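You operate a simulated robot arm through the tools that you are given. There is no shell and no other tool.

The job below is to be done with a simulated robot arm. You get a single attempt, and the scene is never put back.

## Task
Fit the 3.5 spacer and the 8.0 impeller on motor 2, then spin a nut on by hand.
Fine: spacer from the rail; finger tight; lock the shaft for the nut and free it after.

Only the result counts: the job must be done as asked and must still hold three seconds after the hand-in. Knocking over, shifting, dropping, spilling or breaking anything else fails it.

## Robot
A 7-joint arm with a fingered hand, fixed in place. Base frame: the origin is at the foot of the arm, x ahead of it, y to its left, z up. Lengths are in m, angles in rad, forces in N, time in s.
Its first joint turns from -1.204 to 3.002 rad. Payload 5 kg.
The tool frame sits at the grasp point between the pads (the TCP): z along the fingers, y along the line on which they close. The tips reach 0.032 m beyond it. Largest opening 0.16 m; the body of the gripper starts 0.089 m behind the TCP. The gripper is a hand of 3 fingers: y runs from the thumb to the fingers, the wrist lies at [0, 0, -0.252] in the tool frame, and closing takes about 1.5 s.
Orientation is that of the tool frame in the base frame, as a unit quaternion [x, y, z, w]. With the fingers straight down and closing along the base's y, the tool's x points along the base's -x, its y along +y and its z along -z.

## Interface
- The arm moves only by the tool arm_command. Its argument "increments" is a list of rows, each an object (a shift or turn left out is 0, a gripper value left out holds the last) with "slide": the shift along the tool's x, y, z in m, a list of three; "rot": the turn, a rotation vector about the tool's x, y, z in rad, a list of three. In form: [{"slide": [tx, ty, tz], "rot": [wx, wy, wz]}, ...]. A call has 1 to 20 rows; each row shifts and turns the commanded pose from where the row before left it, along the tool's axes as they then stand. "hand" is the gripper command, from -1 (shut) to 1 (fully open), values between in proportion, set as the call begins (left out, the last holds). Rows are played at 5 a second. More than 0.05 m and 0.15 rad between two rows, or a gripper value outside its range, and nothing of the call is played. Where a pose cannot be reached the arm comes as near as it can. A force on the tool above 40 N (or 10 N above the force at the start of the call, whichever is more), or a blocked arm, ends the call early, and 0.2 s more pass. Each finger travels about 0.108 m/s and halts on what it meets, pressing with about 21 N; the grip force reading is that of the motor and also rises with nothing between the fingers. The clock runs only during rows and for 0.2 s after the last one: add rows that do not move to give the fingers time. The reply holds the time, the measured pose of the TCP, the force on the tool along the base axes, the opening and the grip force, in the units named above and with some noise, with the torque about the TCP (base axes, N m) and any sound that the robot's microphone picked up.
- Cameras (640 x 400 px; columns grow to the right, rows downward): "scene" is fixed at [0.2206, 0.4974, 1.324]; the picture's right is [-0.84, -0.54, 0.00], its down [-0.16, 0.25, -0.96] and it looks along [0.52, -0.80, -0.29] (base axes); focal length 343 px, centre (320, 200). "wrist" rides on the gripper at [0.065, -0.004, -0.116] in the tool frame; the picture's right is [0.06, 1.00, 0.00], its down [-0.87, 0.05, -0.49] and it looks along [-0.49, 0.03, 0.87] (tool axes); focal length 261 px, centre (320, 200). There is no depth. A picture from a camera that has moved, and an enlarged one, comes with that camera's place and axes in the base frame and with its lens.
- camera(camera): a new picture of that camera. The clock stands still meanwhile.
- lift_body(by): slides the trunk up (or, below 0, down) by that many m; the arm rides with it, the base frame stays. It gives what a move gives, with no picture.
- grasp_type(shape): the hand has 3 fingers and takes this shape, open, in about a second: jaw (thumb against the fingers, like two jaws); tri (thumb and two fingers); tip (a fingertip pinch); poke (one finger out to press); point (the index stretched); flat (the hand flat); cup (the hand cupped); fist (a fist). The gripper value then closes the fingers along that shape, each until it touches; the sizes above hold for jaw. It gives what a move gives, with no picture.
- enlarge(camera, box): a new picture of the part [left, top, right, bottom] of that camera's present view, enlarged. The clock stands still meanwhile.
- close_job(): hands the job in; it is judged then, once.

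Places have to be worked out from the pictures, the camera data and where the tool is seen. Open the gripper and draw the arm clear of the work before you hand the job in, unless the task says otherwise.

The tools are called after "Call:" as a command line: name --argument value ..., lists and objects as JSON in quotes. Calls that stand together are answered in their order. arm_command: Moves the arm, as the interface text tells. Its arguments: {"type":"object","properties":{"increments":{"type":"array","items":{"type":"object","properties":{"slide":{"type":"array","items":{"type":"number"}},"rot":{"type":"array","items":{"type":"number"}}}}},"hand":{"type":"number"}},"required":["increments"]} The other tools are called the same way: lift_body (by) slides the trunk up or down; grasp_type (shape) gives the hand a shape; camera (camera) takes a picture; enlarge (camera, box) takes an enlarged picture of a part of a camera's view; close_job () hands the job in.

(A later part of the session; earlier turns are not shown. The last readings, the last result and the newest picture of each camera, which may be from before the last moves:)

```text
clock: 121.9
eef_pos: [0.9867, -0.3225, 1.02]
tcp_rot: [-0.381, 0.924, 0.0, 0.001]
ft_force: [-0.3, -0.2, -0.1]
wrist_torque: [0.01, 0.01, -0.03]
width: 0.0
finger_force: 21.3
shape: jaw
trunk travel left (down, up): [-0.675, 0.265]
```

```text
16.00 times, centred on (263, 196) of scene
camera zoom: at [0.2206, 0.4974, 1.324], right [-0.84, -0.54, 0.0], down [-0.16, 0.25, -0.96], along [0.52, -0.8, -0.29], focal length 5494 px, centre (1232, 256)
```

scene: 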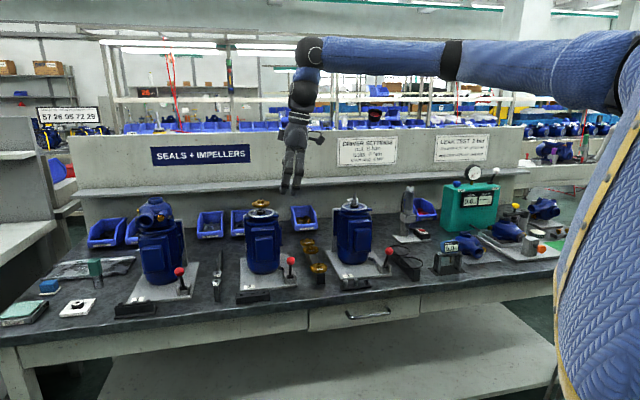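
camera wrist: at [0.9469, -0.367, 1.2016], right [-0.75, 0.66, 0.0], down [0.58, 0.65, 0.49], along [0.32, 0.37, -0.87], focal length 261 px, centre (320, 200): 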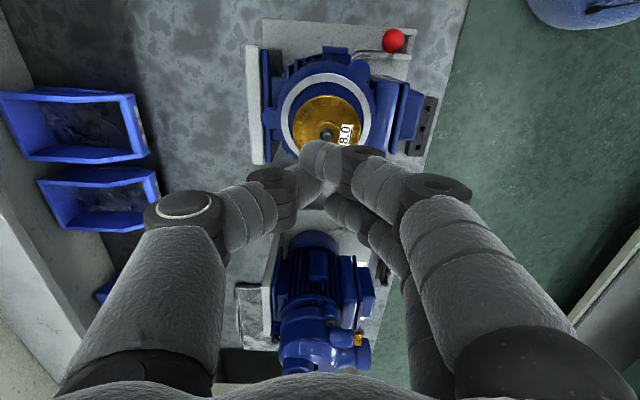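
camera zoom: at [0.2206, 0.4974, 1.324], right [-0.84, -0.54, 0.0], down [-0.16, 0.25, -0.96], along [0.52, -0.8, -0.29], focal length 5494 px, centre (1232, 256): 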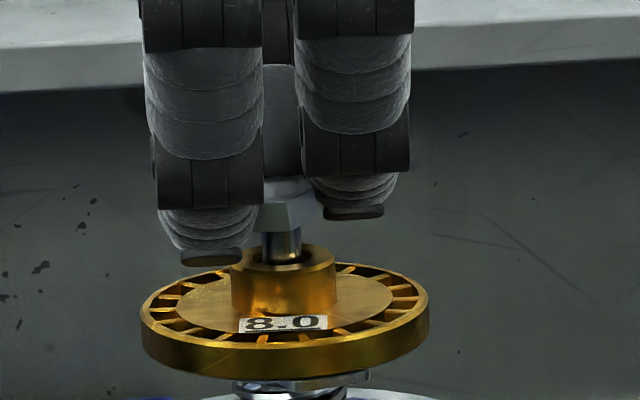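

The nut's underside is just at the tip's top face. I go down one more millimetre.

Call:
arm_command --increments '[{"slide": [0, 0, 0.001]}, {}]'

Call:
arm_command --increments '[{"slide": [0, 0, 0.001]}, {}]'

Call:
enlarge --camera "scene" --box '[256, 188, 270, 205]'

```text
clock: 122.5
eef_pos: [0.9873, -0.323, 1.0184]
tcp_rot: [-0.382, 0.924, 0.0, 0.0]
ft_force: [0.2, 0.1, 1.2]
wrist_torque: [0.02, 0.02, 0.0]
width: 0.0
finger_force: 21.6
shape: jaw
trunk travel left (down, up): [-0.675, 0.265]
```

```text
clock: 123.1
eef_pos: [0.9869, -0.3216, 1.0183]
tcp_rot: [-0.382, 0.924, 0.0, 0.0]
ft_force: [0.4, -1.0, 4.6]
wrist_torque: [0.03, -0.01, 0.02]
width: 0.0
finger_force: 20.8
shape: jaw
trunk travel left (down, up): [-0.675, 0.265]
```

```text
16.00 times, centred on (263, 196) of scene
camera zoom: at [0.2206, 0.4974, 1.324], right [-0.84, -0.54, 0.0], down [-0.16, 0.25, -0.96], along [0.52, -0.8, -0.29], focal length 5494 px, centre (1232, 256)
```

zoom: 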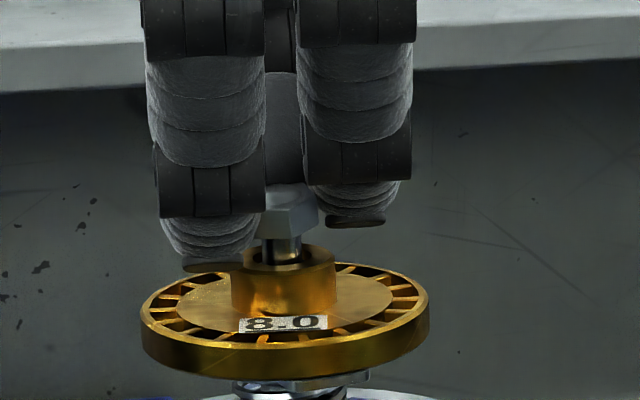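

Contact: 4.6 N, so the nut rests on the thread start. I turn it clockwise about the nut's own axis by 1.5 rad with slight downward feed.

Call:
arm_command --increments '[{"slide": [0.00112, -0.00011, 4e-05], "rot": [0, 0, 0.15]}, {"slide": [0.00112, -0.00011, 4e-05], "rot": [0, 0, 0.15]}, {"slide": [0.00112, -0.00011, 4e-05], "rot": [0, 0, 0.15]}, {"slide": [0.00112, -0.00011, 4e-05], "rot": [0, 0, 0.15]}, {"slide": [0.00112, -0.00011, 4e-05], "rot": [0, 0, 0.15]}, {"slide": [0.00112, -0.00011, 4e-05], "rot": [0, 0, 0.15]}, {"slide": [0.00112, -0.00011, 4e-05], "rot": [0, 0, 0.15]}, {"slide": [0.00112, -0.00011, 4e-05], "rot": [0, 0, 0.15]}, {"slide": [0.00112, -0.00011, 4e-05], "rot": [0, 0, 0.15]}, {"slide": [0.00112, -0.00011, 4e-05], "rot": [0, 0, 0.15]}, {}]'

Call:
enlarge --camera "scene" --box '[256, 188, 270, 205]'

Call:
camera --camera "wrist"

```text
clock: 125.5
eef_pos: [0.9762, -0.324, 1.0185]
tcp_rot: [0.35, 0.937, 0.0, 0.0]
ft_force: [1.0, 2.9, 8.5]
wrist_torque: [0.12, -0.21, 0.04]
width: 0.0
finger_force: 20.7
shape: jaw
trunk travel left (down, up): [-0.675, 0.265]
```

```text
16.00 times, centred on (263, 196) of scene
camera zoom: at [0.2206, 0.4974, 1.324], right [-0.84, -0.54, 0.0], down [-0.16, 0.25, -0.96], along [0.52, -0.8, -0.29], focal length 5494 px, centre (1232, 256)
```

zoom: 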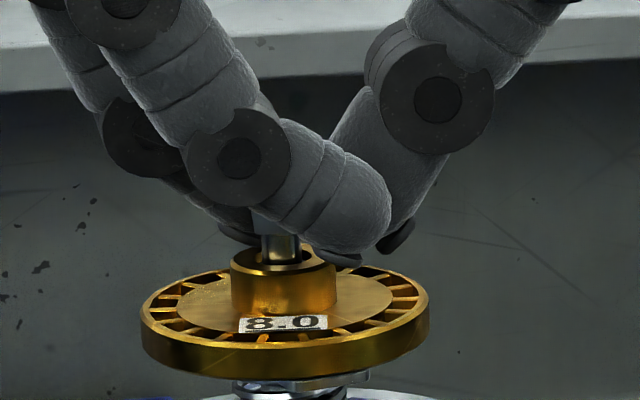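

```text
taken
camera wrist: at [0.9236, -0.2839, 1.1342], right [0.61, 0.79, 0.0], down [0.69, -0.53, 0.49], along [0.39, -0.3, -0.87], focal length 261 px, centre (320, 200)
```

wrist: 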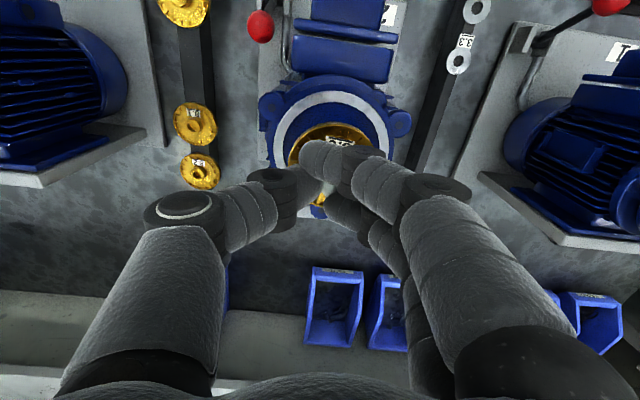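

The nut has turned with the hand but hasn't moved down (8.5 N). I check where it sits relative to the shaft now.

Call:
enlarge --camera "wrist" --box '[300, 160, 360, 215]'

Call:
enlarge --camera "scene" --box '[258, 192, 268, 204]'

```text
7.27 times, centred on (330, 188) of wrist
camera zoom: at [0.9236, -0.2839, 1.1342], right [0.61, 0.79, 0.0], down [0.69, -0.53, 0.49], along [0.39, -0.3, -0.87], focal length 1896 px, centre (247, 291)
```

zoom: 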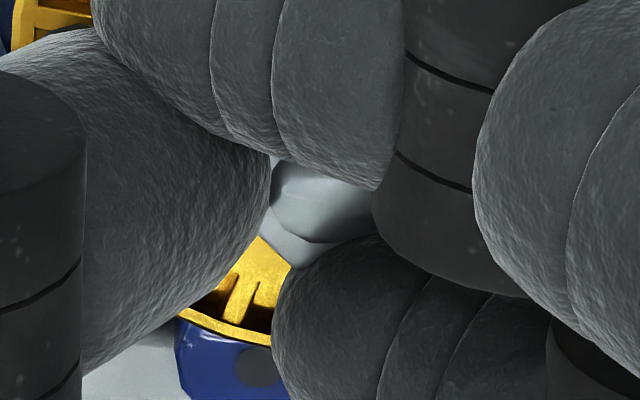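

```text
16.00 times, centred on (263, 198) of scene
camera zoom: at [0.2206, 0.4974, 1.324], right [-0.84, -0.54, 0.0], down [-0.16, 0.25, -0.96], along [0.52, -0.8, -0.29], focal length 5494 px, centre (1232, 232)
```

zoom: 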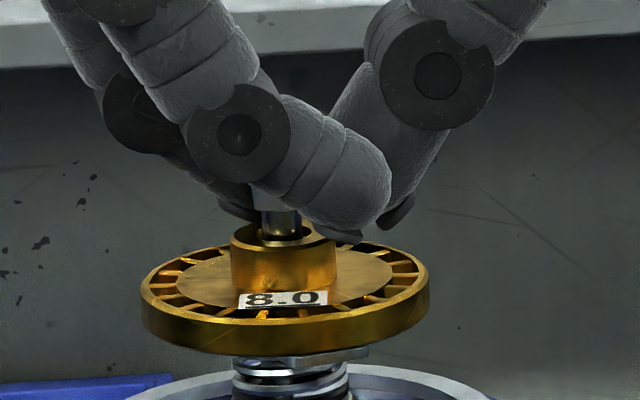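

From the two headings, the nut's real centre in the hand is about (0.0013, 0.0056), so it sits roughly 1.8 mm off the axis. I lift 1.5 mm, shift +1.8 mm along y, and come back down.

Call:
arm_command --increments '[{"slide": [0, 0, -0.0025]}, {"slide": [0, 0.0018, 0]}, {}]'

Call:
enlarge --camera "scene" --box '[258, 192, 268, 204]'

Call:
arm_command --increments '[{"slide": [0, 0, 0.001]}, {}]'

Call:
arm_command --increments '[{"slide": [0, 0, 0.001]}, {}]'

```text
clock: 126.3
eef_pos: [0.9786, -0.3229, 1.0205]
tcp_rot: [0.349, 0.937, -0.001, 0.001]
ft_force: [-1.3, 0.9, -0.8]
wrist_torque: [0.06, -0.01, 0.0]
width: 0.0001
finger_force: 21.0
shape: jaw
trunk travel left (down, up): [-0.675, 0.265]
```

```text
16.00 times, centred on (263, 198) of scene
camera zoom: at [0.2206, 0.4974, 1.324], right [-0.84, -0.54, 0.0], down [-0.16, 0.25, -0.96], along [0.52, -0.8, -0.29], focal length 5494 px, centre (1232, 232)
```

zoom: 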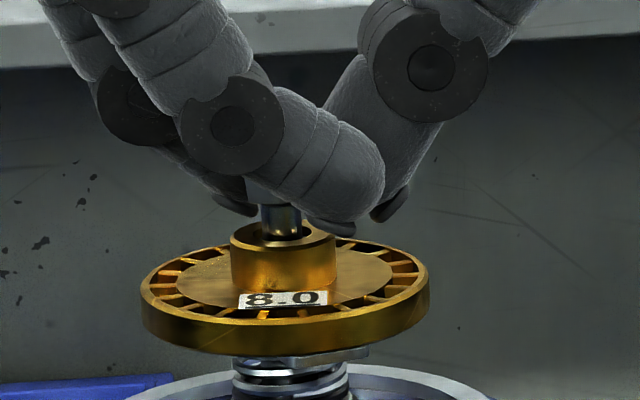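

```text
clock: 126.9
eef_pos: [0.9778, -0.3233, 1.0187]
tcp_rot: [0.349, 0.937, 0.0, 0.0]
ft_force: [-0.3, 0.4, -0.7]
wrist_torque: [-0.01, 0.0, -0.01]
width: 0.0
finger_force: 21.2
shape: jaw
trunk travel left (down, up): [-0.675, 0.265]
```

```text
clock: 127.5
eef_pos: [0.9773, -0.3217, 1.0176]
tcp_rot: [0.35, 0.937, 0.0, -0.001]
ft_force: [-0.2, -1.5, 1.9]
wrist_torque: [-0.01, -0.04, 0.0]
width: 0.0001
finger_force: 21.0
shape: jaw
trunk travel left (down, up): [-0.675, 0.265]
```

Contact now comes slightly lower. I press one more millimetre and then turn again, about the corrected axis.

Call:
arm_command --increments '[{"slide": [0, 0, 0.001]}, {}]'

Call:
arm_command --increments '[{"slide": [0.00085, -0.00013, 4e-05], "rot": [0, 0, 0.15]}, {"slide": [0.00085, -0.00013, 4e-05], "rot": [0, 0, 0.15]}, {"slide": [0.00085, -0.00013, 4e-05], "rot": [0, 0, 0.15]}, {"slide": [0.00085, -0.00013, 4e-05], "rot": [0, 0, 0.15]}, {"slide": [0.00085, -0.00013, 4e-05], "rot": [0, 0, 0.15]}, {"slide": [0.00085, -0.00013, 4e-05], "rot": [0, 0, 0.15]}, {}]'

Call:
enlarge --camera "scene" --box '[258, 192, 268, 204]'

```text
clock: 128.1
eef_pos: [0.9789, -0.3217, 1.0184]
tcp_rot: [0.349, 0.937, 0.001, 0.0]
ft_force: [4.4, -1.2, 9.7]
wrist_torque: [0.04, -0.26, 0.0]
width: 0.0001
finger_force: 20.8
shape: jaw
trunk travel left (down, up): [-0.675, 0.265]
```

```text
clock: 129.7
eef_pos: [0.9756, -0.3204, 1.0181]
tcp_rot: [0.723, 0.691, 0.0, 0.001]
ft_force: [-0.3, 1.2, -0.5]
wrist_torque: [-0.05, 0.0, -0.02]
width: 0.0001
finger_force: 21.2
shape: jaw
trunk travel left (down, up): [-0.675, 0.265]
```

```text
16.00 times, centred on (263, 198) of scene
camera zoom: at [0.2206, 0.4974, 1.324], right [-0.84, -0.54, 0.0], down [-0.16, 0.25, -0.96], along [0.52, -0.8, -0.29], focal length 5494 px, centre (1232, 232)
```

zoom: 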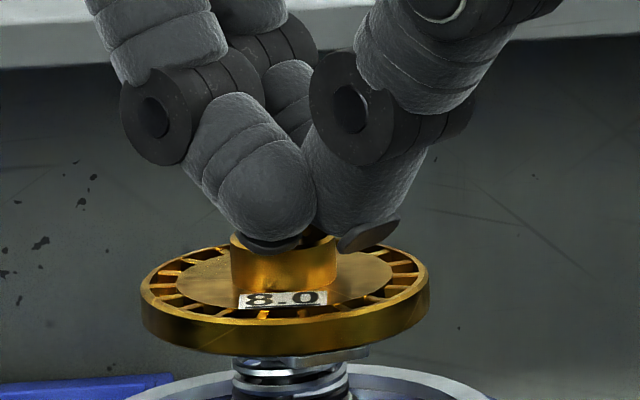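

The downward force vanished after the turn, so something changed. I check the nut in the wrist view.

Call:
camera --camera "wrist"

Call:
enlarge --camera "wrist" --box '[300, 160, 360, 215]'

```text
taken
camera wrist: at [0.9732, -0.2547, 1.1332], right [1.0, 0.02, 0.0], down [0.01, -0.87, 0.49], along [0.01, -0.49, -0.87], focal length 261 px, centre (320, 200)
```

wrist: 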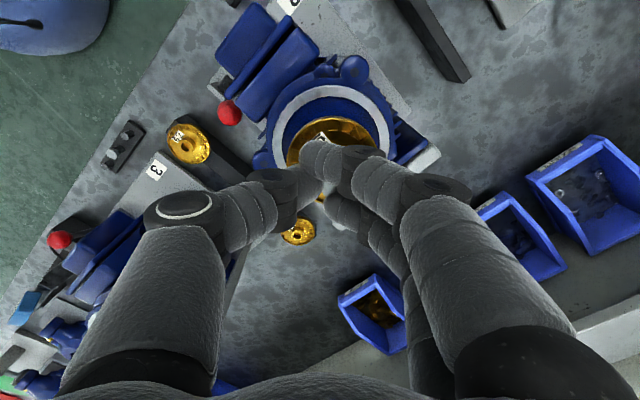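

```text
7.27 times, centred on (330, 188) of wrist
camera zoom: at [0.9732, -0.2547, 1.1332], right [1.0, 0.02, 0.0], down [0.01, -0.87, 0.49], along [0.01, -0.49, -0.87], focal length 1896 px, centre (247, 291)
```

zoom: 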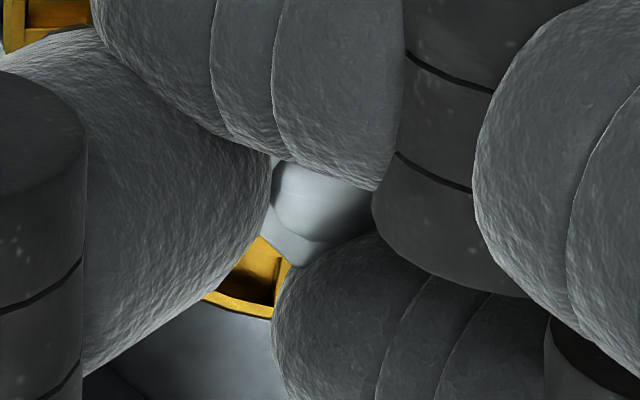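

The nut is still held in the same place in the grip. I press another millimetre to see whether it has engaged.

Call:
arm_command --increments '[{"slide": [0, 0, 0.0005]}, {"slide": [0, 0, 0.0005]}, {}]'

Call:
arm_command --increments '[{"slide": [0, 0, 0.0005]}, {"slide": [0, 0, 0.0005]}, {}]'

Call:
enlarge --camera "scene" --box '[258, 192, 268, 204]'

```text
clock: 130.5
eef_pos: [0.9753, -0.3179, 1.0155]
tcp_rot: [0.722, 0.692, 0.001, 0.0]
ft_force: [2.1, -0.2, 1.5]
wrist_torque: [-0.19, -0.11, 0.02]
width: 0.0
finger_force: 21.3
shape: jaw
trunk travel left (down, up): [-0.675, 0.265]
```

```text
clock: 131.3
eef_pos: [0.9755, -0.3197, 1.015]
tcp_rot: [0.722, 0.692, 0.0, 0.0]
ft_force: [0.1, 0.2, 0.9]
wrist_torque: [-0.04, -0.04, 0.03]
width: 0.0
finger_force: 21.3
shape: jaw
trunk travel left (down, up): [-0.675, 0.265]
```

```text
16.00 times, centred on (263, 198) of scene
camera zoom: at [0.2206, 0.4974, 1.324], right [-0.84, -0.54, 0.0], down [-0.16, 0.25, -0.96], along [0.52, -0.8, -0.29], focal length 5494 px, centre (1232, 232)
```

zoom: 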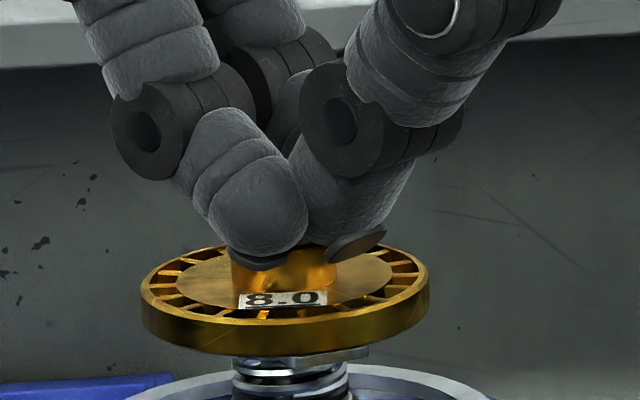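

The nut went 3 mm lower than the first contact with almost no force, so it seems to be over the thread. I turn clockwise another 0.9 rad with feed and look at the forces.

Call:
arm_command --increments '[{"slide": [0.00085, -0.00013, 3e-05], "rot": [0, 0, 0.15]}, {"slide": [0.00085, -0.00013, 3e-05], "rot": [0, 0, 0.15]}, {"slide": [0.00085, -0.00013, 3e-05], "rot": [0, 0, 0.15]}, {"slide": [0.00085, -0.00013, 3e-05], "rot": [0, 0, 0.15]}, {"slide": [0.00085, -0.00013, 3e-05], "rot": [0, 0, 0.15]}, {"slide": [0.00085, -0.00013, 3e-05], "rot": [0, 0, 0.15]}, {}]'

Call:
enlarge --camera "scene" --box '[258, 192, 268, 204]'

Call:
enlarge --camera "wrist" --box '[300, 160, 360, 215]'

```text
clock: 132.9
eef_pos: [0.9986, -0.3067, 1.0184]
tcp_rot: [0.952, 0.307, 0.0, -0.001]
ft_force: [-0.8, 0.2, -0.3]
wrist_torque: [0.07, 0.0, -0.02]
width: 0.0001
finger_force: 21.2
shape: jaw
out of reach, approached as far as the arm can: row 6
trunk travel left (down, up): [-0.675, 0.265]
```

```text
16.00 times, centred on (263, 198) of scene
camera zoom: at [0.2206, 0.4974, 1.324], right [-0.84, -0.54, 0.0], down [-0.16, 0.25, -0.96], along [0.52, -0.8, -0.29], focal length 5494 px, centre (1232, 232)
```

zoom: 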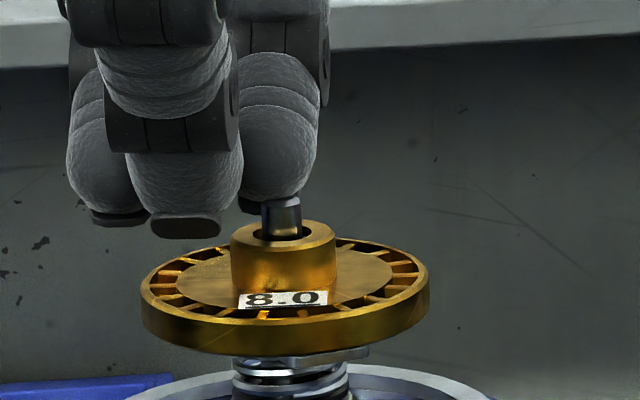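

```text
7.27 times, centred on (330, 188) of wrist
camera zoom: at [1.0484, -0.2674, 1.135], right [0.63, -0.77, 0.0], down [-0.67, -0.55, 0.49], along [-0.38, -0.31, -0.87], focal length 1896 px, centre (247, 291)
```

zoom: 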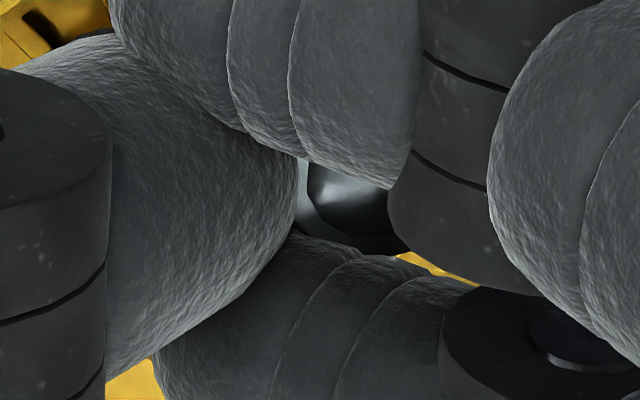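

That heading is beyond the wrist's limit and the hand drifted about 2 cm off the shaft. I rise straight up first and then inspect the nut in the grip.

Call:
arm_command --increments '[{"slide": [0, 0, -0.02]}, {"slide": [0, 0, -0.03]}, {}]'

Call:
camera --camera "wrist"

Call:
enlarge --camera "wrist" --box '[300, 160, 360, 215]'

Call:
enlarge --camera "scene" --box '[246, 170, 276, 215]'

```text
clock: 133.7
eef_pos: [0.9994, -0.303, 1.068]
tcp_rot: [0.951, 0.309, -0.001, 0.0]
ft_force: [0.7, -0.1, -0.8]
wrist_torque: [0.03, 0.03, 0.04]
width: 0.0
finger_force: 21.3
shape: jaw
trunk travel left (down, up): [-0.675, 0.265]
```

```text
taken
camera wrist: at [1.0488, -0.2616, 1.1834], right [0.64, -0.77, 0.0], down [-0.67, -0.55, 0.49], along [-0.38, -0.31, -0.87], focal length 261 px, centre (320, 200)
```

wrist: 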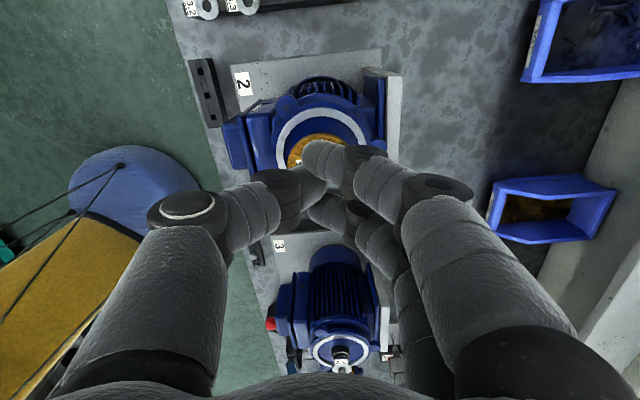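

```text
7.27 times, centred on (330, 188) of wrist
camera zoom: at [1.0488, -0.2616, 1.1834], right [0.64, -0.77, 0.0], down [-0.67, -0.55, 0.49], along [-0.38, -0.31, -0.87], focal length 1896 px, centre (247, 291)
```

zoom: 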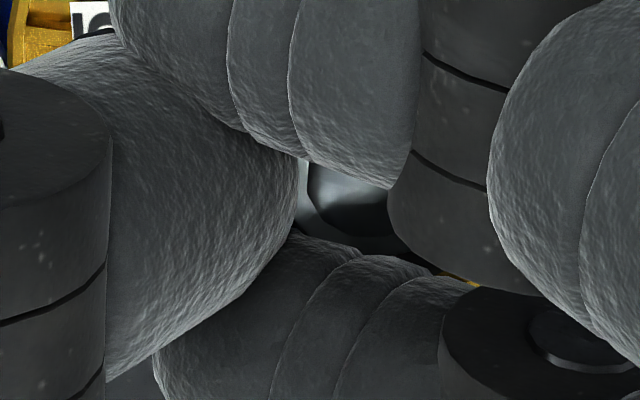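

```text
8.89 times, centred on (261, 192) of scene
camera zoom: at [0.2206, 0.4974, 1.324], right [-0.84, -0.54, 0.0], down [-0.16, 0.25, -0.96], along [0.52, -0.8, -0.29], focal length 3052 px, centre (844, 267)
```

zoom: 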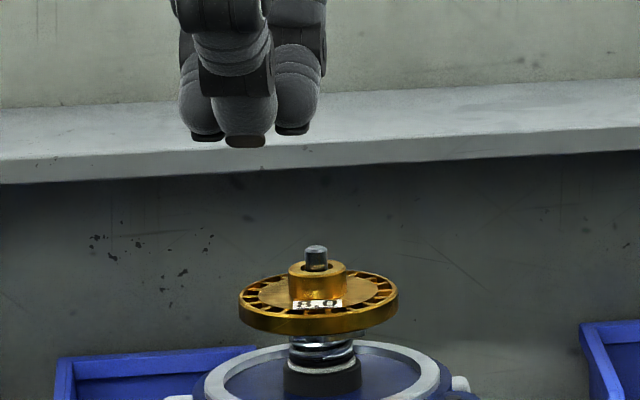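

The nut is still in the hand but has shifted in the grip. I turn back toward the earlier heading in free space so that I can see it from the scene camera.

Call:
arm_command --increments '[{"rot": [0, 0, -0.15]}, {"rot": [0, 0, -0.15]}, {"rot": [0, 0, -0.15]}, {"rot": [0, 0, -0.15]}, {"rot": [0, 0, -0.15]}, {"rot": [0, 0, -0.15]}, {"rot": [0, 0, -0.15]}, {"rot": [0, 0, -0.15]}, {"rot": [0, 0, -0.15]}, {"rot": [0, 0, -0.15]}, {"rot": [0, 0, -0.15]}, {"rot": [0, 0, -0.15]}, {"rot": [0, 0, -0.15]}, {"rot": [0, 0, -0.15]}, {"rot": [0, 0, -0.15]}, {"rot": [0, 0, -0.15]}, {"rot": [0, 0, -0.15]}, {"rot": [0, 0, -0.15]}, {"rot": [0, 0, -0.15]}, {"rot": [0, 0, -0.15]}]'

Call:
arm_command --increments '[{"rot": [0, 0, -0.15]}, {"rot": [0, 0, -0.14]}, {}]'

Call:
enlarge --camera "scene" --box '[252, 172, 276, 204]'

Call:
enlarge --camera "wrist" --box '[280, 140, 370, 220]'

```text
clock: 137.9
eef_pos: [1.0007, -0.3063, 1.0678]
tcp_rot: [-0.241, 0.971, -0.001, 0.0]
ft_force: [0.4, 0.7, -0.3]
wrist_torque: [-0.03, 0.01, -0.02]
width: 0.0
finger_force: 21.0
shape: jaw
trunk travel left (down, up): [-0.675, 0.265]
```

```text
clock: 138.7
eef_pos: [1.0001, -0.3069, 1.0689]
tcp_rot: [-0.379, 0.925, 0.0, 0.0]
ft_force: [0.6, -0.3, -0.6]
wrist_torque: [0.0, -0.04, -0.01]
width: 0.0003
finger_force: 20.6
shape: jaw
trunk travel left (down, up): [-0.675, 0.265]
```

```text
12.50 times, centred on (264, 188) of scene
camera zoom: at [0.2206, 0.4974, 1.324], right [-0.84, -0.54, 0.0], down [-0.16, 0.25, -0.96], along [0.52, -0.8, -0.29], focal length 4292 px, centre (1020, 350)
```

zoom: 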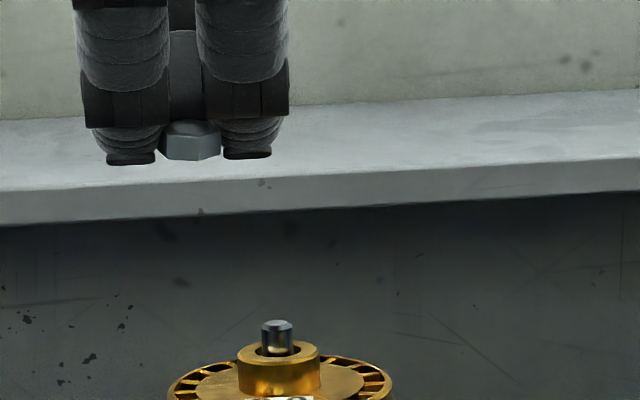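

```text
5.00 times, centred on (325, 180) of wrist
camera zoom: at [0.9561, -0.3554, 1.184], right [-0.74, 0.67, 0.0], down [0.58, 0.65, 0.49], along [0.33, 0.37, -0.87], focal length 1303 px, centre (295, 300)
```

zoom: 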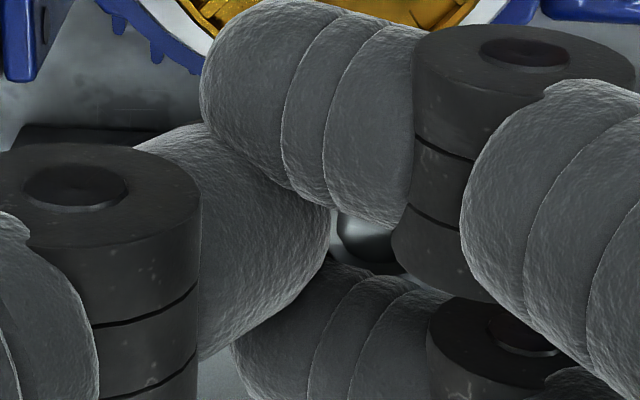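

The nut now sits level and symmetric between the two front fingertips, flush with their ends, which is a better grip for this job. I zoom in to measure its centre.

Call:
enlarge --camera "wrist" --box '[310, 170, 350, 205]'

Call:
enlarge --camera "scene" --box '[254, 176, 270, 190]'

```text
11.43 times, centred on (330, 188) of wrist
camera zoom: at [0.9561, -0.3554, 1.184], right [-0.74, 0.67, 0.0], down [0.58, 0.65, 0.49], along [0.33, 0.37, -0.87], focal length 2979 px, centre (206, 343)
```

zoom: 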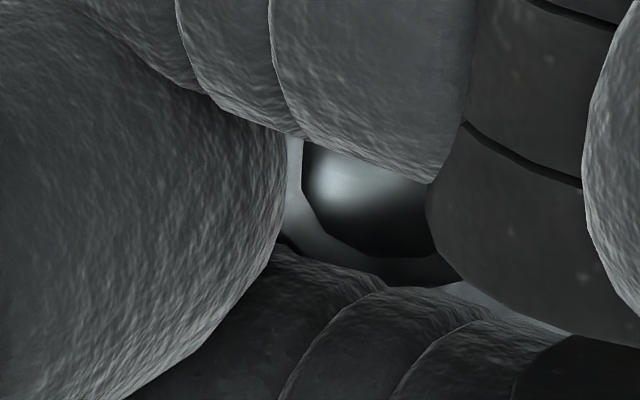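

```text
16.00 times, centred on (262, 183) of scene
camera zoom: at [0.2206, 0.4974, 1.324], right [-0.84, -0.54, 0.0], down [-0.16, 0.25, -0.96], along [0.52, -0.8, -0.29], focal length 5494 px, centre (1248, 472)
```

zoom: 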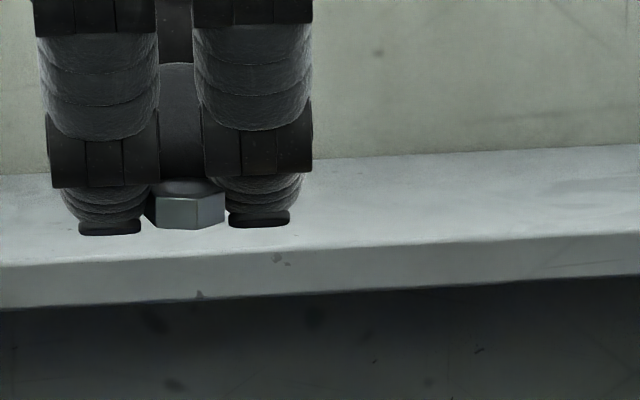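

I estimate the nut at tool (0.001, 0.010) now. I hover above the shaft again at this heading so that the wrist camera sees the shaft tip and the scene camera sees the nut.

Call:
arm_command --increments '[{"slide": [0.009, -0.0031, -0.009]}, {"slide": [0.0091, -0.0031, -0.009]}, {}, {}]'

Call:
enlarge --camera "wrist" --box '[285, 95, 375, 165]'

Call:
enlarge --camera "wrist" --box '[310, 170, 350, 205]'

Call:
enlarge --camera "scene" --box '[251, 172, 275, 202]'

```text
clock: 139.7
eef_pos: [0.9904, -0.3248, 1.0839]
tcp_rot: [-0.377, 0.926, 0.0, 0.0]
ft_force: [0.4, 0.0, -0.4]
wrist_torque: [0.0, 0.0, 0.02]
width: 0.0
finger_force: 20.8
shape: jaw
trunk travel left (down, up): [-0.675, 0.265]
```

```text
5.71 times, centred on (330, 130) of wrist
camera zoom: at [0.9462, -0.3725, 1.201], right [-0.74, 0.67, 0.0], down [0.58, 0.65, 0.49], along [0.33, 0.37, -0.87], focal length 1489 px, centre (263, 600)
```

zoom: 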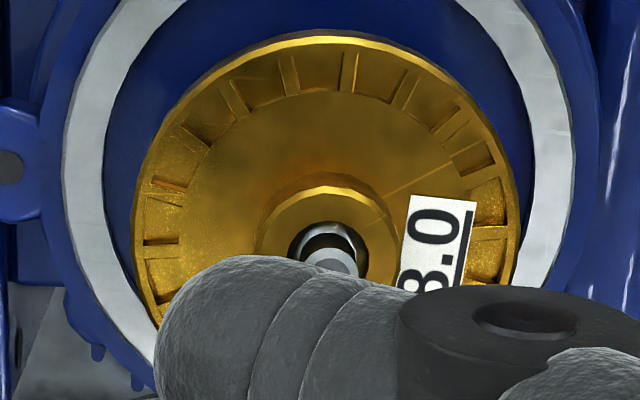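

```text
11.43 times, centred on (330, 188) of wrist
camera zoom: at [0.9462, -0.3725, 1.201], right [-0.74, 0.67, 0.0], down [0.58, 0.65, 0.49], along [0.33, 0.37, -0.87], focal length 2979 px, centre (206, 343)
```

zoom: 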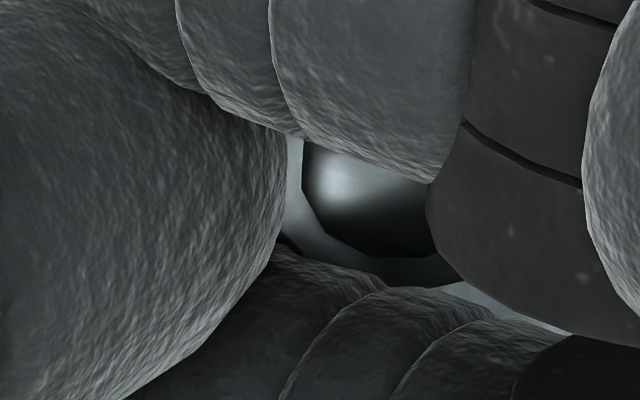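

```text
13.33 times, centred on (263, 187) of scene
camera zoom: at [0.2206, 0.4974, 1.324], right [-0.84, -0.54, 0.0], down [-0.16, 0.25, -0.96], along [0.52, -0.8, -0.29], focal length 4578 px, centre (1080, 373)
```

zoom: 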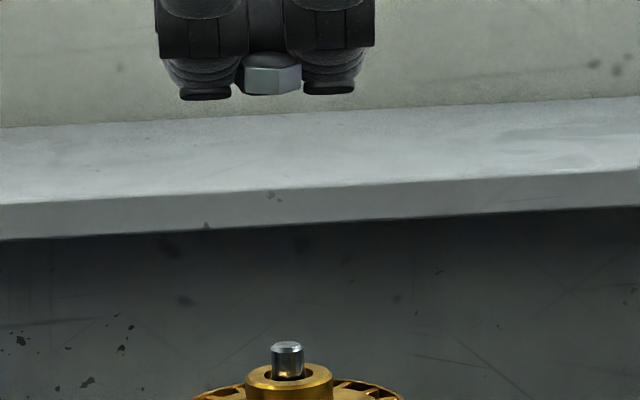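

Scene and wrist agree: the nut is about 1.3 mm short in x and fine in y. I correct that and lower 62 mm to just above the thread.

Call:
arm_command --increments '[{"slide": [0.0013, 0.0002, 0]}, {"slide": [0, 0, 0.02]}, {"slide": [0, 0, 0.02]}, {"slide": [0, 0, 0.02]}, {"slide": [0, 0, 0.002]}, {}, {}]'

Call:
enlarge --camera "scene" --box '[256, 188, 270, 205]'

```text
clock: 141.3
eef_pos: [0.9891, -0.3241, 1.0242]
tcp_rot: [-0.377, 0.926, 0.0, 0.0]
ft_force: [-0.5, 0.0, -1.0]
wrist_torque: [-0.02, -0.02, -0.02]
width: 0.0
finger_force: 20.8
shape: jaw
trunk travel left (down, up): [-0.675, 0.265]
```

```text
16.00 times, centred on (263, 196) of scene
camera zoom: at [0.2206, 0.4974, 1.324], right [-0.84, -0.54, 0.0], down [-0.16, 0.25, -0.96], along [0.52, -0.8, -0.29], focal length 5494 px, centre (1232, 256)
```

zoom: 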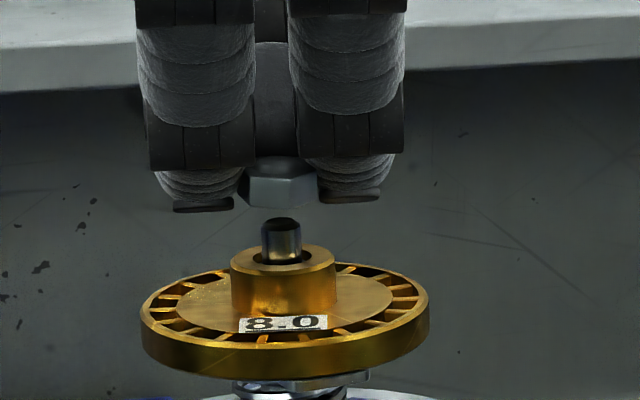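

Nut and shaft are within about 0.3 mm in this view with some 5 mm to go. I lower 5 mm and then feel for contact in 1 mm steps.

Call:
arm_command --increments '[{"slide": [0.0003, 0, 0.0025]}, {"slide": [0, 0, 0.0025]}, {}]'

Call:
arm_command --increments '[{"slide": [0, 0, 0.001]}, {}]'

Call:
arm_command --increments '[{"slide": [0, 0, 0.001]}, {}]'

Call:
enlarge --camera "scene" --box '[256, 188, 270, 205]'

```text
clock: 142.1
eef_pos: [0.9897, -0.3239, 1.0192]
tcp_rot: [-0.378, 0.926, -0.001, 0.0]
ft_force: [-0.6, -0.2, 0.6]
wrist_torque: [-0.01, 0.03, 0.01]
width: 0.0002
finger_force: 20.9
shape: jaw
trunk travel left (down, up): [-0.675, 0.265]
```

```text
clock: 142.7
eef_pos: [0.9893, -0.3246, 1.0171]
tcp_rot: [-0.377, 0.926, 0.0, 0.0]
ft_force: [0.3, -1.1, 1.5]
wrist_torque: [-0.02, 0.0, 0.01]
width: 0.0
finger_force: 20.9
shape: jaw
trunk travel left (down, up): [-0.675, 0.265]
```

```text
clock: 143.3
eef_pos: [0.9884, -0.3252, 1.0166]
tcp_rot: [-0.378, 0.926, 0.0, 0.0]
ft_force: [-0.6, 0.7, -0.1]
wrist_torque: [-0.02, 0.0, 0.0]
width: 0.0
finger_force: 20.9
shape: jaw
trunk travel left (down, up): [-0.675, 0.265]
```

```text
16.00 times, centred on (263, 196) of scene
camera zoom: at [0.2206, 0.4974, 1.324], right [-0.84, -0.54, 0.0], down [-0.16, 0.25, -0.96], along [0.52, -0.8, -0.29], focal length 5494 px, centre (1232, 256)
```

zoom: 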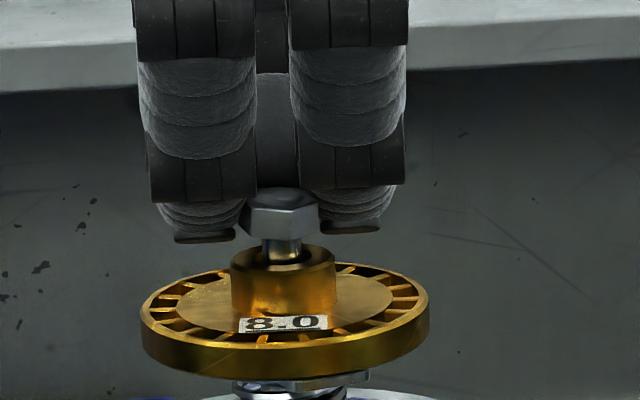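

No resistance yet, with the nut slightly over the tip. I keep lowering in 1 mm steps.

Call:
arm_command --increments '[{"slide": [0, 0, 0.001]}, {}]'

Call:
arm_command --increments '[{"slide": [0, 0, 0.001]}, {}]'

Call:
enlarge --camera "scene" --box '[256, 188, 270, 205]'

```text
clock: 143.9
eef_pos: [0.9905, -0.324, 1.0169]
tcp_rot: [-0.378, 0.926, 0.0, 0.0]
ft_force: [-0.4, 0.5, 0.5]
wrist_torque: [-0.02, -0.04, -0.02]
width: 0.0002
finger_force: 21.0
shape: jaw
trunk travel left (down, up): [-0.675, 0.265]
```

```text
clock: 144.5
eef_pos: [0.99, -0.325, 1.0159]
tcp_rot: [-0.377, 0.926, 0.0, 0.0]
ft_force: [1.1, -3.6, 0.1]
wrist_torque: [-0.07, 0.01, 0.03]
width: 0.0
finger_force: 21.0
shape: jaw
trunk travel left (down, up): [-0.675, 0.265]
```

```text
16.00 times, centred on (263, 196) of scene
camera zoom: at [0.2206, 0.4974, 1.324], right [-0.84, -0.54, 0.0], down [-0.16, 0.25, -0.96], along [0.52, -0.8, -0.29], focal length 5494 px, centre (1232, 256)
```

zoom: 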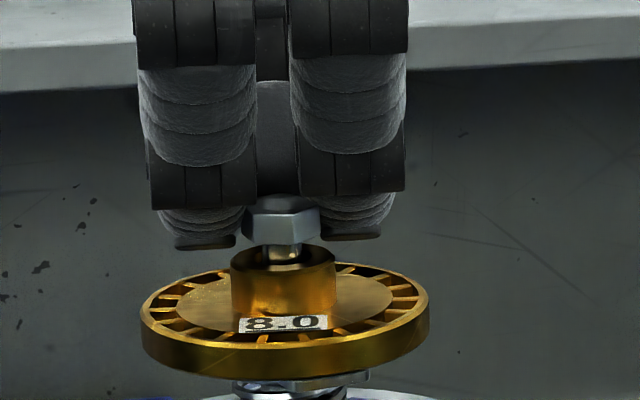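

Now there is sideways force (3.7 N) as the thread is inside the nut by about 3 mm. I ease sideways 0.4 mm and turn clockwise 1.2 rad about the nut's axis with light feed.

Call:
arm_command --increments '[{"slide": [0.0003, -0.0003, 0]}, {"slide": [0.00151, -0.00011, 3e-05], "rot": [0, 0, 0.15]}, {"slide": [0.00151, -0.00011, 3e-05], "rot": [0, 0, 0.15]}, {"slide": [0.00151, -0.00011, 3e-05], "rot": [0, 0, 0.15]}, {"slide": [0.00151, -0.00011, 3e-05], "rot": [0, 0, 0.15]}, {"slide": [0.00151, -0.00011, 3e-05], "rot": [0, 0, 0.15]}, {"slide": [0.00151, -0.00011, 3e-05], "rot": [0, 0, 0.15]}, {"slide": [0.00151, -0.00011, 3e-05], "rot": [0, 0, 0.15]}, {"slide": [0.00151, -0.00011, 3e-05], "rot": [0, 0, 0.15]}, {}]'

Call:
enlarge --camera "scene" --box '[256, 188, 270, 205]'

Call:
enlarge --camera "wrist" --box '[300, 160, 360, 215]'

```text
clock: 146.7
eef_pos: [0.9779, -0.3285, 1.015]
tcp_rot: [0.212, 0.977, 0.0, 0.0]
ft_force: [4.7, 0.5, 0.0]
wrist_torque: [-0.01, -0.04, 0.01]
width: 0.0
finger_force: 21.5
shape: jaw
trunk travel left (down, up): [-0.675, 0.265]
```

```text
16.00 times, centred on (263, 196) of scene
camera zoom: at [0.2206, 0.4974, 1.324], right [-0.84, -0.54, 0.0], down [-0.16, 0.25, -0.96], along [0.52, -0.8, -0.29], focal length 5494 px, centre (1232, 256)
```

zoom: 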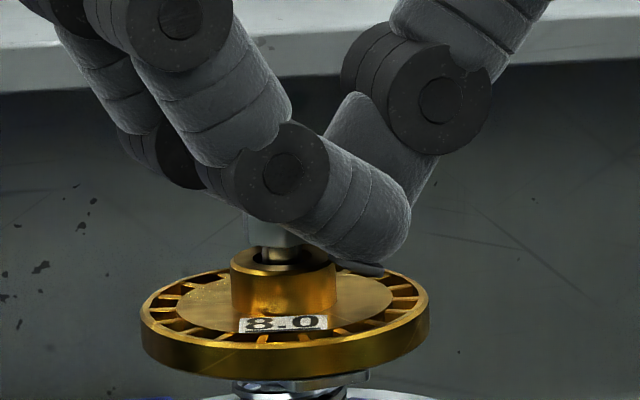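

```text
7.27 times, centred on (330, 188) of wrist
camera zoom: at [0.9169, -0.3044, 1.1306], right [0.36, 0.93, 0.0], down [0.81, -0.31, 0.49], along [0.46, -0.17, -0.87], focal length 1896 px, centre (247, 291)
```

zoom: 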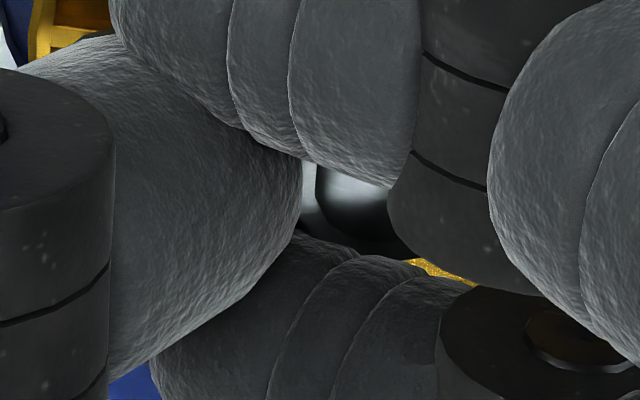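

The nut is captured on the thread, and I read 4.7 N sideways. I ease 0.5 mm in the direction of that force to find the stiffness before turning on.

Call:
arm_command --increments '[{"slide": [-0.00045, 0.0002, 0]}, {}]'

Call:
arm_command --increments '[{"slide": [-0.00045, 0.0002, 0]}, {}]'

```text
clock: 147.3
eef_pos: [0.9798, -0.3266, 1.0152]
tcp_rot: [0.211, 0.978, 0.0, 0.0]
ft_force: [1.0, 1.3, -0.1]
wrist_torque: [0.07, -0.01, -0.03]
width: 0.0
finger_force: 21.3
shape: jaw
trunk travel left (down, up): [-0.675, 0.265]
```

```text
clock: 147.9
eef_pos: [0.979, -0.3277, 1.0143]
tcp_rot: [0.211, 0.977, 0.0, -0.001]
ft_force: [-4.9, 2.3, -0.6]
wrist_torque: [0.01, 0.07, 0.04]
width: 0.0
finger_force: 20.8
shape: jaw
trunk travel left (down, up): [-0.675, 0.265]
```

Force flips sign within half a millimetre: the nut is captured on the shaft, and I can refine its grip centre to (0.0015, 0.0095). I go back 0.3 mm and continue turning 1.5 rad clockwise with feed.

Call:
arm_command --increments '[{"slide": [0.0003, -0.00013, 0]}, {"slide": [0.00144, -0.00012, 3e-05], "rot": [0, 0, 0.15]}, {"slide": [0.00144, -0.00012, 3e-05], "rot": [0, 0, 0.15]}, {"slide": [0.00144, -0.00012, 3e-05], "rot": [0, 0, 0.15]}, {"slide": [0.00144, -0.00012, 3e-05], "rot": [0, 0, 0.15]}, {"slide": [0.00144, -0.00012, 3e-05], "rot": [0, 0, 0.15]}, {"slide": [0.00144, -0.00012, 3e-05], "rot": [0, 0, 0.15]}, {"slide": [0.00144, -0.00012, 3e-05], "rot": [0, 0, 0.15]}, {"slide": [0.00144, -0.00012, 3e-05], "rot": [0, 0, 0.15]}, {"slide": [0.00144, -0.00012, 3e-05], "rot": [0, 0, 0.15]}, {"slide": [0.00144, -0.00012, 3e-05], "rot": [0, 0, 0.15]}, {}]'

Call:
enlarge --camera "scene" --box '[256, 188, 270, 205]'

Call:
enlarge --camera "wrist" --box '[300, 160, 360, 215]'

```text
clock: 150.5
eef_pos: [0.9732, -0.3154, 1.0145]
tcp_rot: [0.821, 0.572, 0.0, 0.0]
ft_force: [-5.4, 6.5, -2.9]
wrist_torque: [0.14, 0.1, 0.04]
width: 0.0
finger_force: 21.2
shape: jaw
trunk travel left (down, up): [-0.675, 0.265]
```

```text
16.00 times, centred on (263, 196) of scene
camera zoom: at [0.2206, 0.4974, 1.324], right [-0.84, -0.54, 0.0], down [-0.16, 0.25, -0.96], along [0.52, -0.8, -0.29], focal length 5494 px, centre (1232, 256)
```

zoom: 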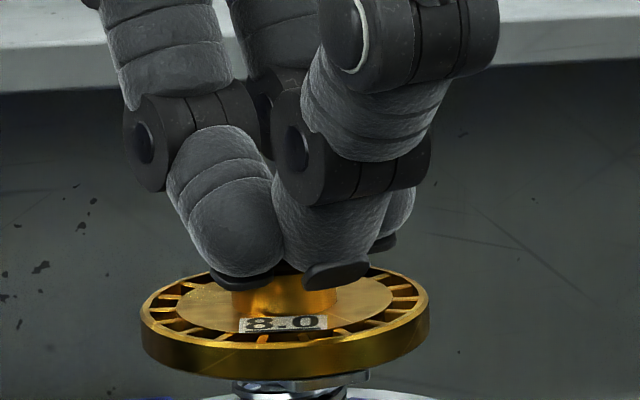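

```text
7.27 times, centred on (330, 188) of wrist
camera zoom: at [0.992, -0.2533, 1.1313], right [0.96, -0.29, 0.0], down [-0.25, -0.83, 0.49], along [-0.14, -0.47, -0.87], focal length 1896 px, centre (247, 291)
```

zoom: 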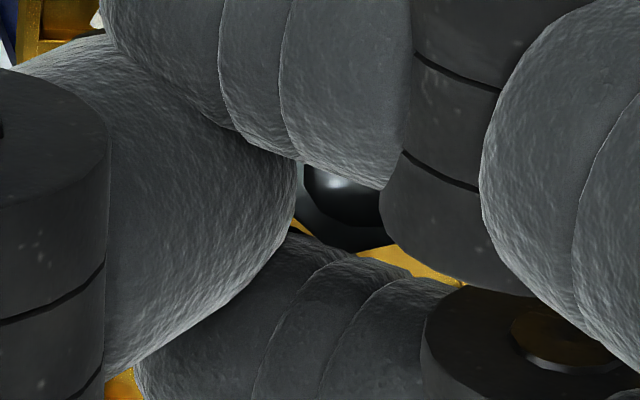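

The tool is now being pulled down (-2.9 N), a sign that the nut is drawing itself onto the thread. I open the hand, rise clear and look at the nut.

Call:
arm_command --increments '[{}, {}, {}]' --hand -0.5

Call:
arm_command --increments '[{"slide": [0, 0, -0.02]}, {"slide": [0, 0, -0.03]}, {}]'

Call:
enlarge --camera "scene" --box '[256, 188, 270, 205]'

Call:
enlarge --camera "wrist" --box '[270, 100, 370, 200]'

```text
clock: 151.3
eef_pos: [0.9742, -0.3168, 1.0154]
tcp_rot: [0.821, 0.572, 0.0, 0.001]
ft_force: [0.2, -0.3, 0.1]
wrist_torque: [-0.02, 0.01, 0.03]
width: 0.0396
finger_force: 0.0
shape: jaw
trunk travel left (down, up): [-0.675, 0.265]
```

```text
clock: 152.1
eef_pos: [0.9729, -0.3178, 1.0634]
tcp_rot: [0.821, 0.571, -0.001, 0.0]
ft_force: [0.9, 0.6, 0.2]
wrist_torque: [0.0, 0.04, 0.02]
width: 0.04
finger_force: 0.0
shape: jaw
trunk travel left (down, up): [-0.675, 0.265]
```

```text
16.00 times, centred on (263, 196) of scene
camera zoom: at [0.2206, 0.4974, 1.324], right [-0.84, -0.54, 0.0], down [-0.16, 0.25, -0.96], along [0.52, -0.8, -0.29], focal length 5494 px, centre (1232, 256)
```

zoom: 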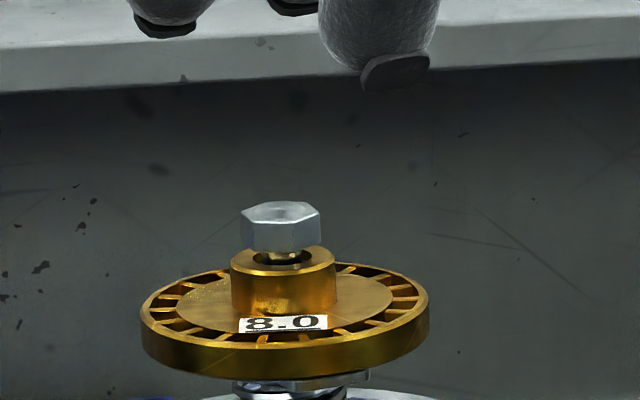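

```text
4.00 times, centred on (320, 150) of wrist
camera zoom: at [0.9916, -0.2556, 1.1803], right [0.96, -0.29, 0.0], down [-0.25, -0.83, 0.49], along [-0.14, -0.47, -0.87], focal length 1043 px, centre (320, 400)
```

zoom: 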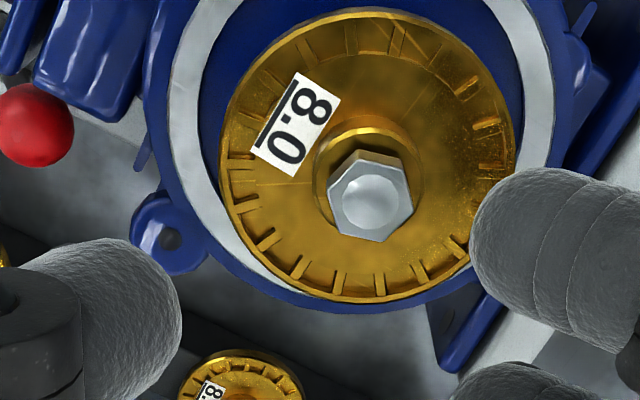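

The nut is on the thread and level, with about 4–5 mm left to the hub. I now rotate back in free space and see how far the wrist can wind up for longer strokes.

Call:
arm_command --increments '[{"slide": [0, 0, -0.02]}, {"rot": [0, 0, -0.15]}, {"rot": [0, 0, -0.15]}, {"rot": [0, 0, -0.15]}, {"rot": [0, 0, -0.15]}, {"rot": [0, 0, -0.15]}, {"rot": [0, 0, -0.15]}, {"rot": [0, 0, -0.15]}, {"rot": [0, 0, -0.15]}, {"rot": [0, 0, -0.15]}, {"rot": [0, 0, -0.15]}, {"rot": [0, 0, -0.15]}, {"rot": [0, 0, -0.15]}, {"rot": [0, 0, -0.15]}, {"rot": [0, 0, -0.15]}, {"rot": [0, 0, -0.15]}, {"rot": [0, 0, -0.15]}, {"rot": [0, 0, -0.15]}, {"rot": [0, 0, -0.15]}, {"rot": [0, 0, -0.15]}]'

Call:
arm_command --increments '[{"rot": [0, 0, -0.15]}, {"rot": [0, 0, -0.15]}, {"rot": [0, 0, -0.15]}, {"rot": [0, 0, -0.15]}, {"rot": [0, 0, -0.15]}, {"rot": [0, 0, -0.15]}, {}]'

```text
clock: 156.3
eef_pos: [0.9743, -0.3175, 1.0856]
tcp_rot: [-0.446, 0.895, 0.0, 0.0]
ft_force: [0.4, 0.1, 0.8]
wrist_torque: [0.01, 0.02, 0.0]
width: 0.0397
finger_force: 0.1
shape: jaw
trunk travel left (down, up): [-0.675, 0.265]
```

```text
clock: 157.9
eef_pos: [0.9731, -0.3175, 1.0856]
tcp_rot: [0.791, -0.612, 0.0, 0.0]
ft_force: [-0.5, -0.1, 0.1]
wrist_torque: [0.0, 0.01, -0.03]
width: 0.0397
finger_force: 0.0
shape: jaw
trunk travel left (down, up): [-0.675, 0.265]
```

Heading about 194° is fine. I wind back further to find the limit.

Call:
arm_command --increments '[{"rot": [0, 0, -0.15]}, {"rot": [0, 0, -0.15]}, {"rot": [0, 0, -0.15]}, {"rot": [0, 0, -0.15]}, {}]'

Call:
arm_command --increments '[{"rot": [0, 0, -0.15]}, {"rot": [0, 0, -0.15]}, {"rot": [0, 0, -0.15]}, {"rot": [0, 0, -0.15]}, {}]'

```text
clock: 159.1
eef_pos: [0.9733, -0.3165, 1.0858]
tcp_rot: [0.937, -0.35, 0.001, 0.0]
ft_force: [-0.1, -0.6, 0.5]
wrist_torque: [0.02, 0.0, -0.01]
width: 0.0396
finger_force: 0.0
shape: jaw
trunk travel left (down, up): [-0.675, 0.265]
```

```text
clock: 160.3
eef_pos: [0.9739, -0.3176, 1.0854]
tcp_rot: [0.998, -0.058, 0.0, 0.0]
ft_force: [-0.5, 1.1, 0.9]
wrist_torque: [-0.02, 0.03, 0.0]
width: 0.0396
finger_force: 0.0
shape: jaw
trunk travel left (down, up): [-0.675, 0.265]
```

263° also works, so a stroke of over 310° is possible. I try a little further.

Call:
arm_command --increments '[{"rot": [0, 0, -0.15]}, {"rot": [0, 0, -0.15]}, {"rot": [0, 0, -0.15]}, {}]'

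Call:
camera --camera "wrist"

Call:
enlarge --camera "wrist" --box '[270, 70, 370, 170]'

Call:
camera --camera "scene"

```text
clock: 161.3
eef_pos: [0.9718, -0.3183, 1.0858]
tcp_rot: [0.986, 0.165, 0.001, 0.0]
ft_force: [0.6, 0.5, 0.1]
wrist_torque: [-0.03, -0.01, 0.0]
width: 0.0396
finger_force: 0.0
shape: jaw
trunk travel left (down, up): [-0.675, 0.265]
```

```text
taken
camera wrist: at [1.0327, -0.2927, 1.2017], right [0.38, -0.92, 0.0], down [-0.8, -0.34, 0.49], along [-0.45, -0.19, -0.87], focal length 261 px, centre (320, 200)
```

wrist: 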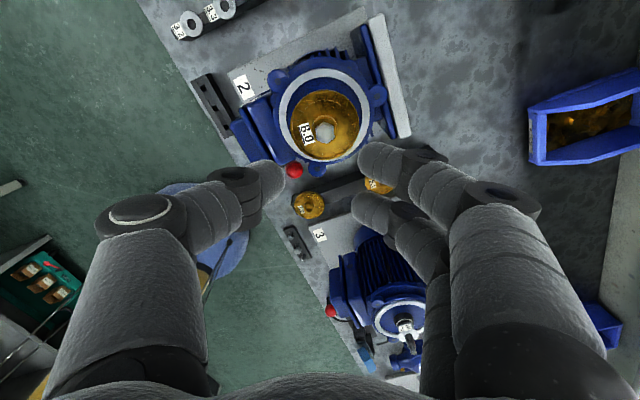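

```text
4.00 times, centred on (320, 120) of wrist
camera zoom: at [1.0327, -0.2927, 1.2017], right [0.38, -0.92, 0.0], down [-0.8, -0.34, 0.49], along [-0.45, -0.19, -0.87], focal length 1043 px, centre (320, 520)
```

zoom: 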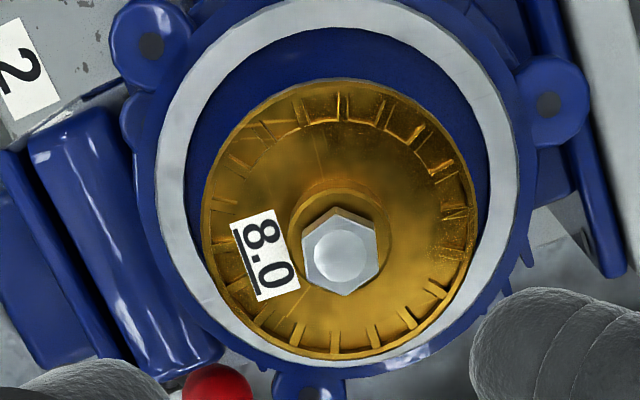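

```text
taken
```

scene: 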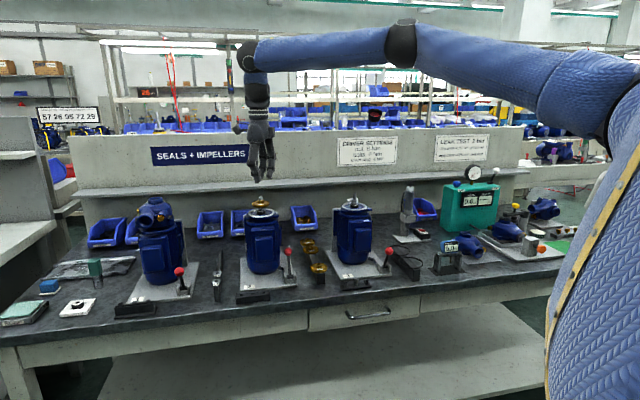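

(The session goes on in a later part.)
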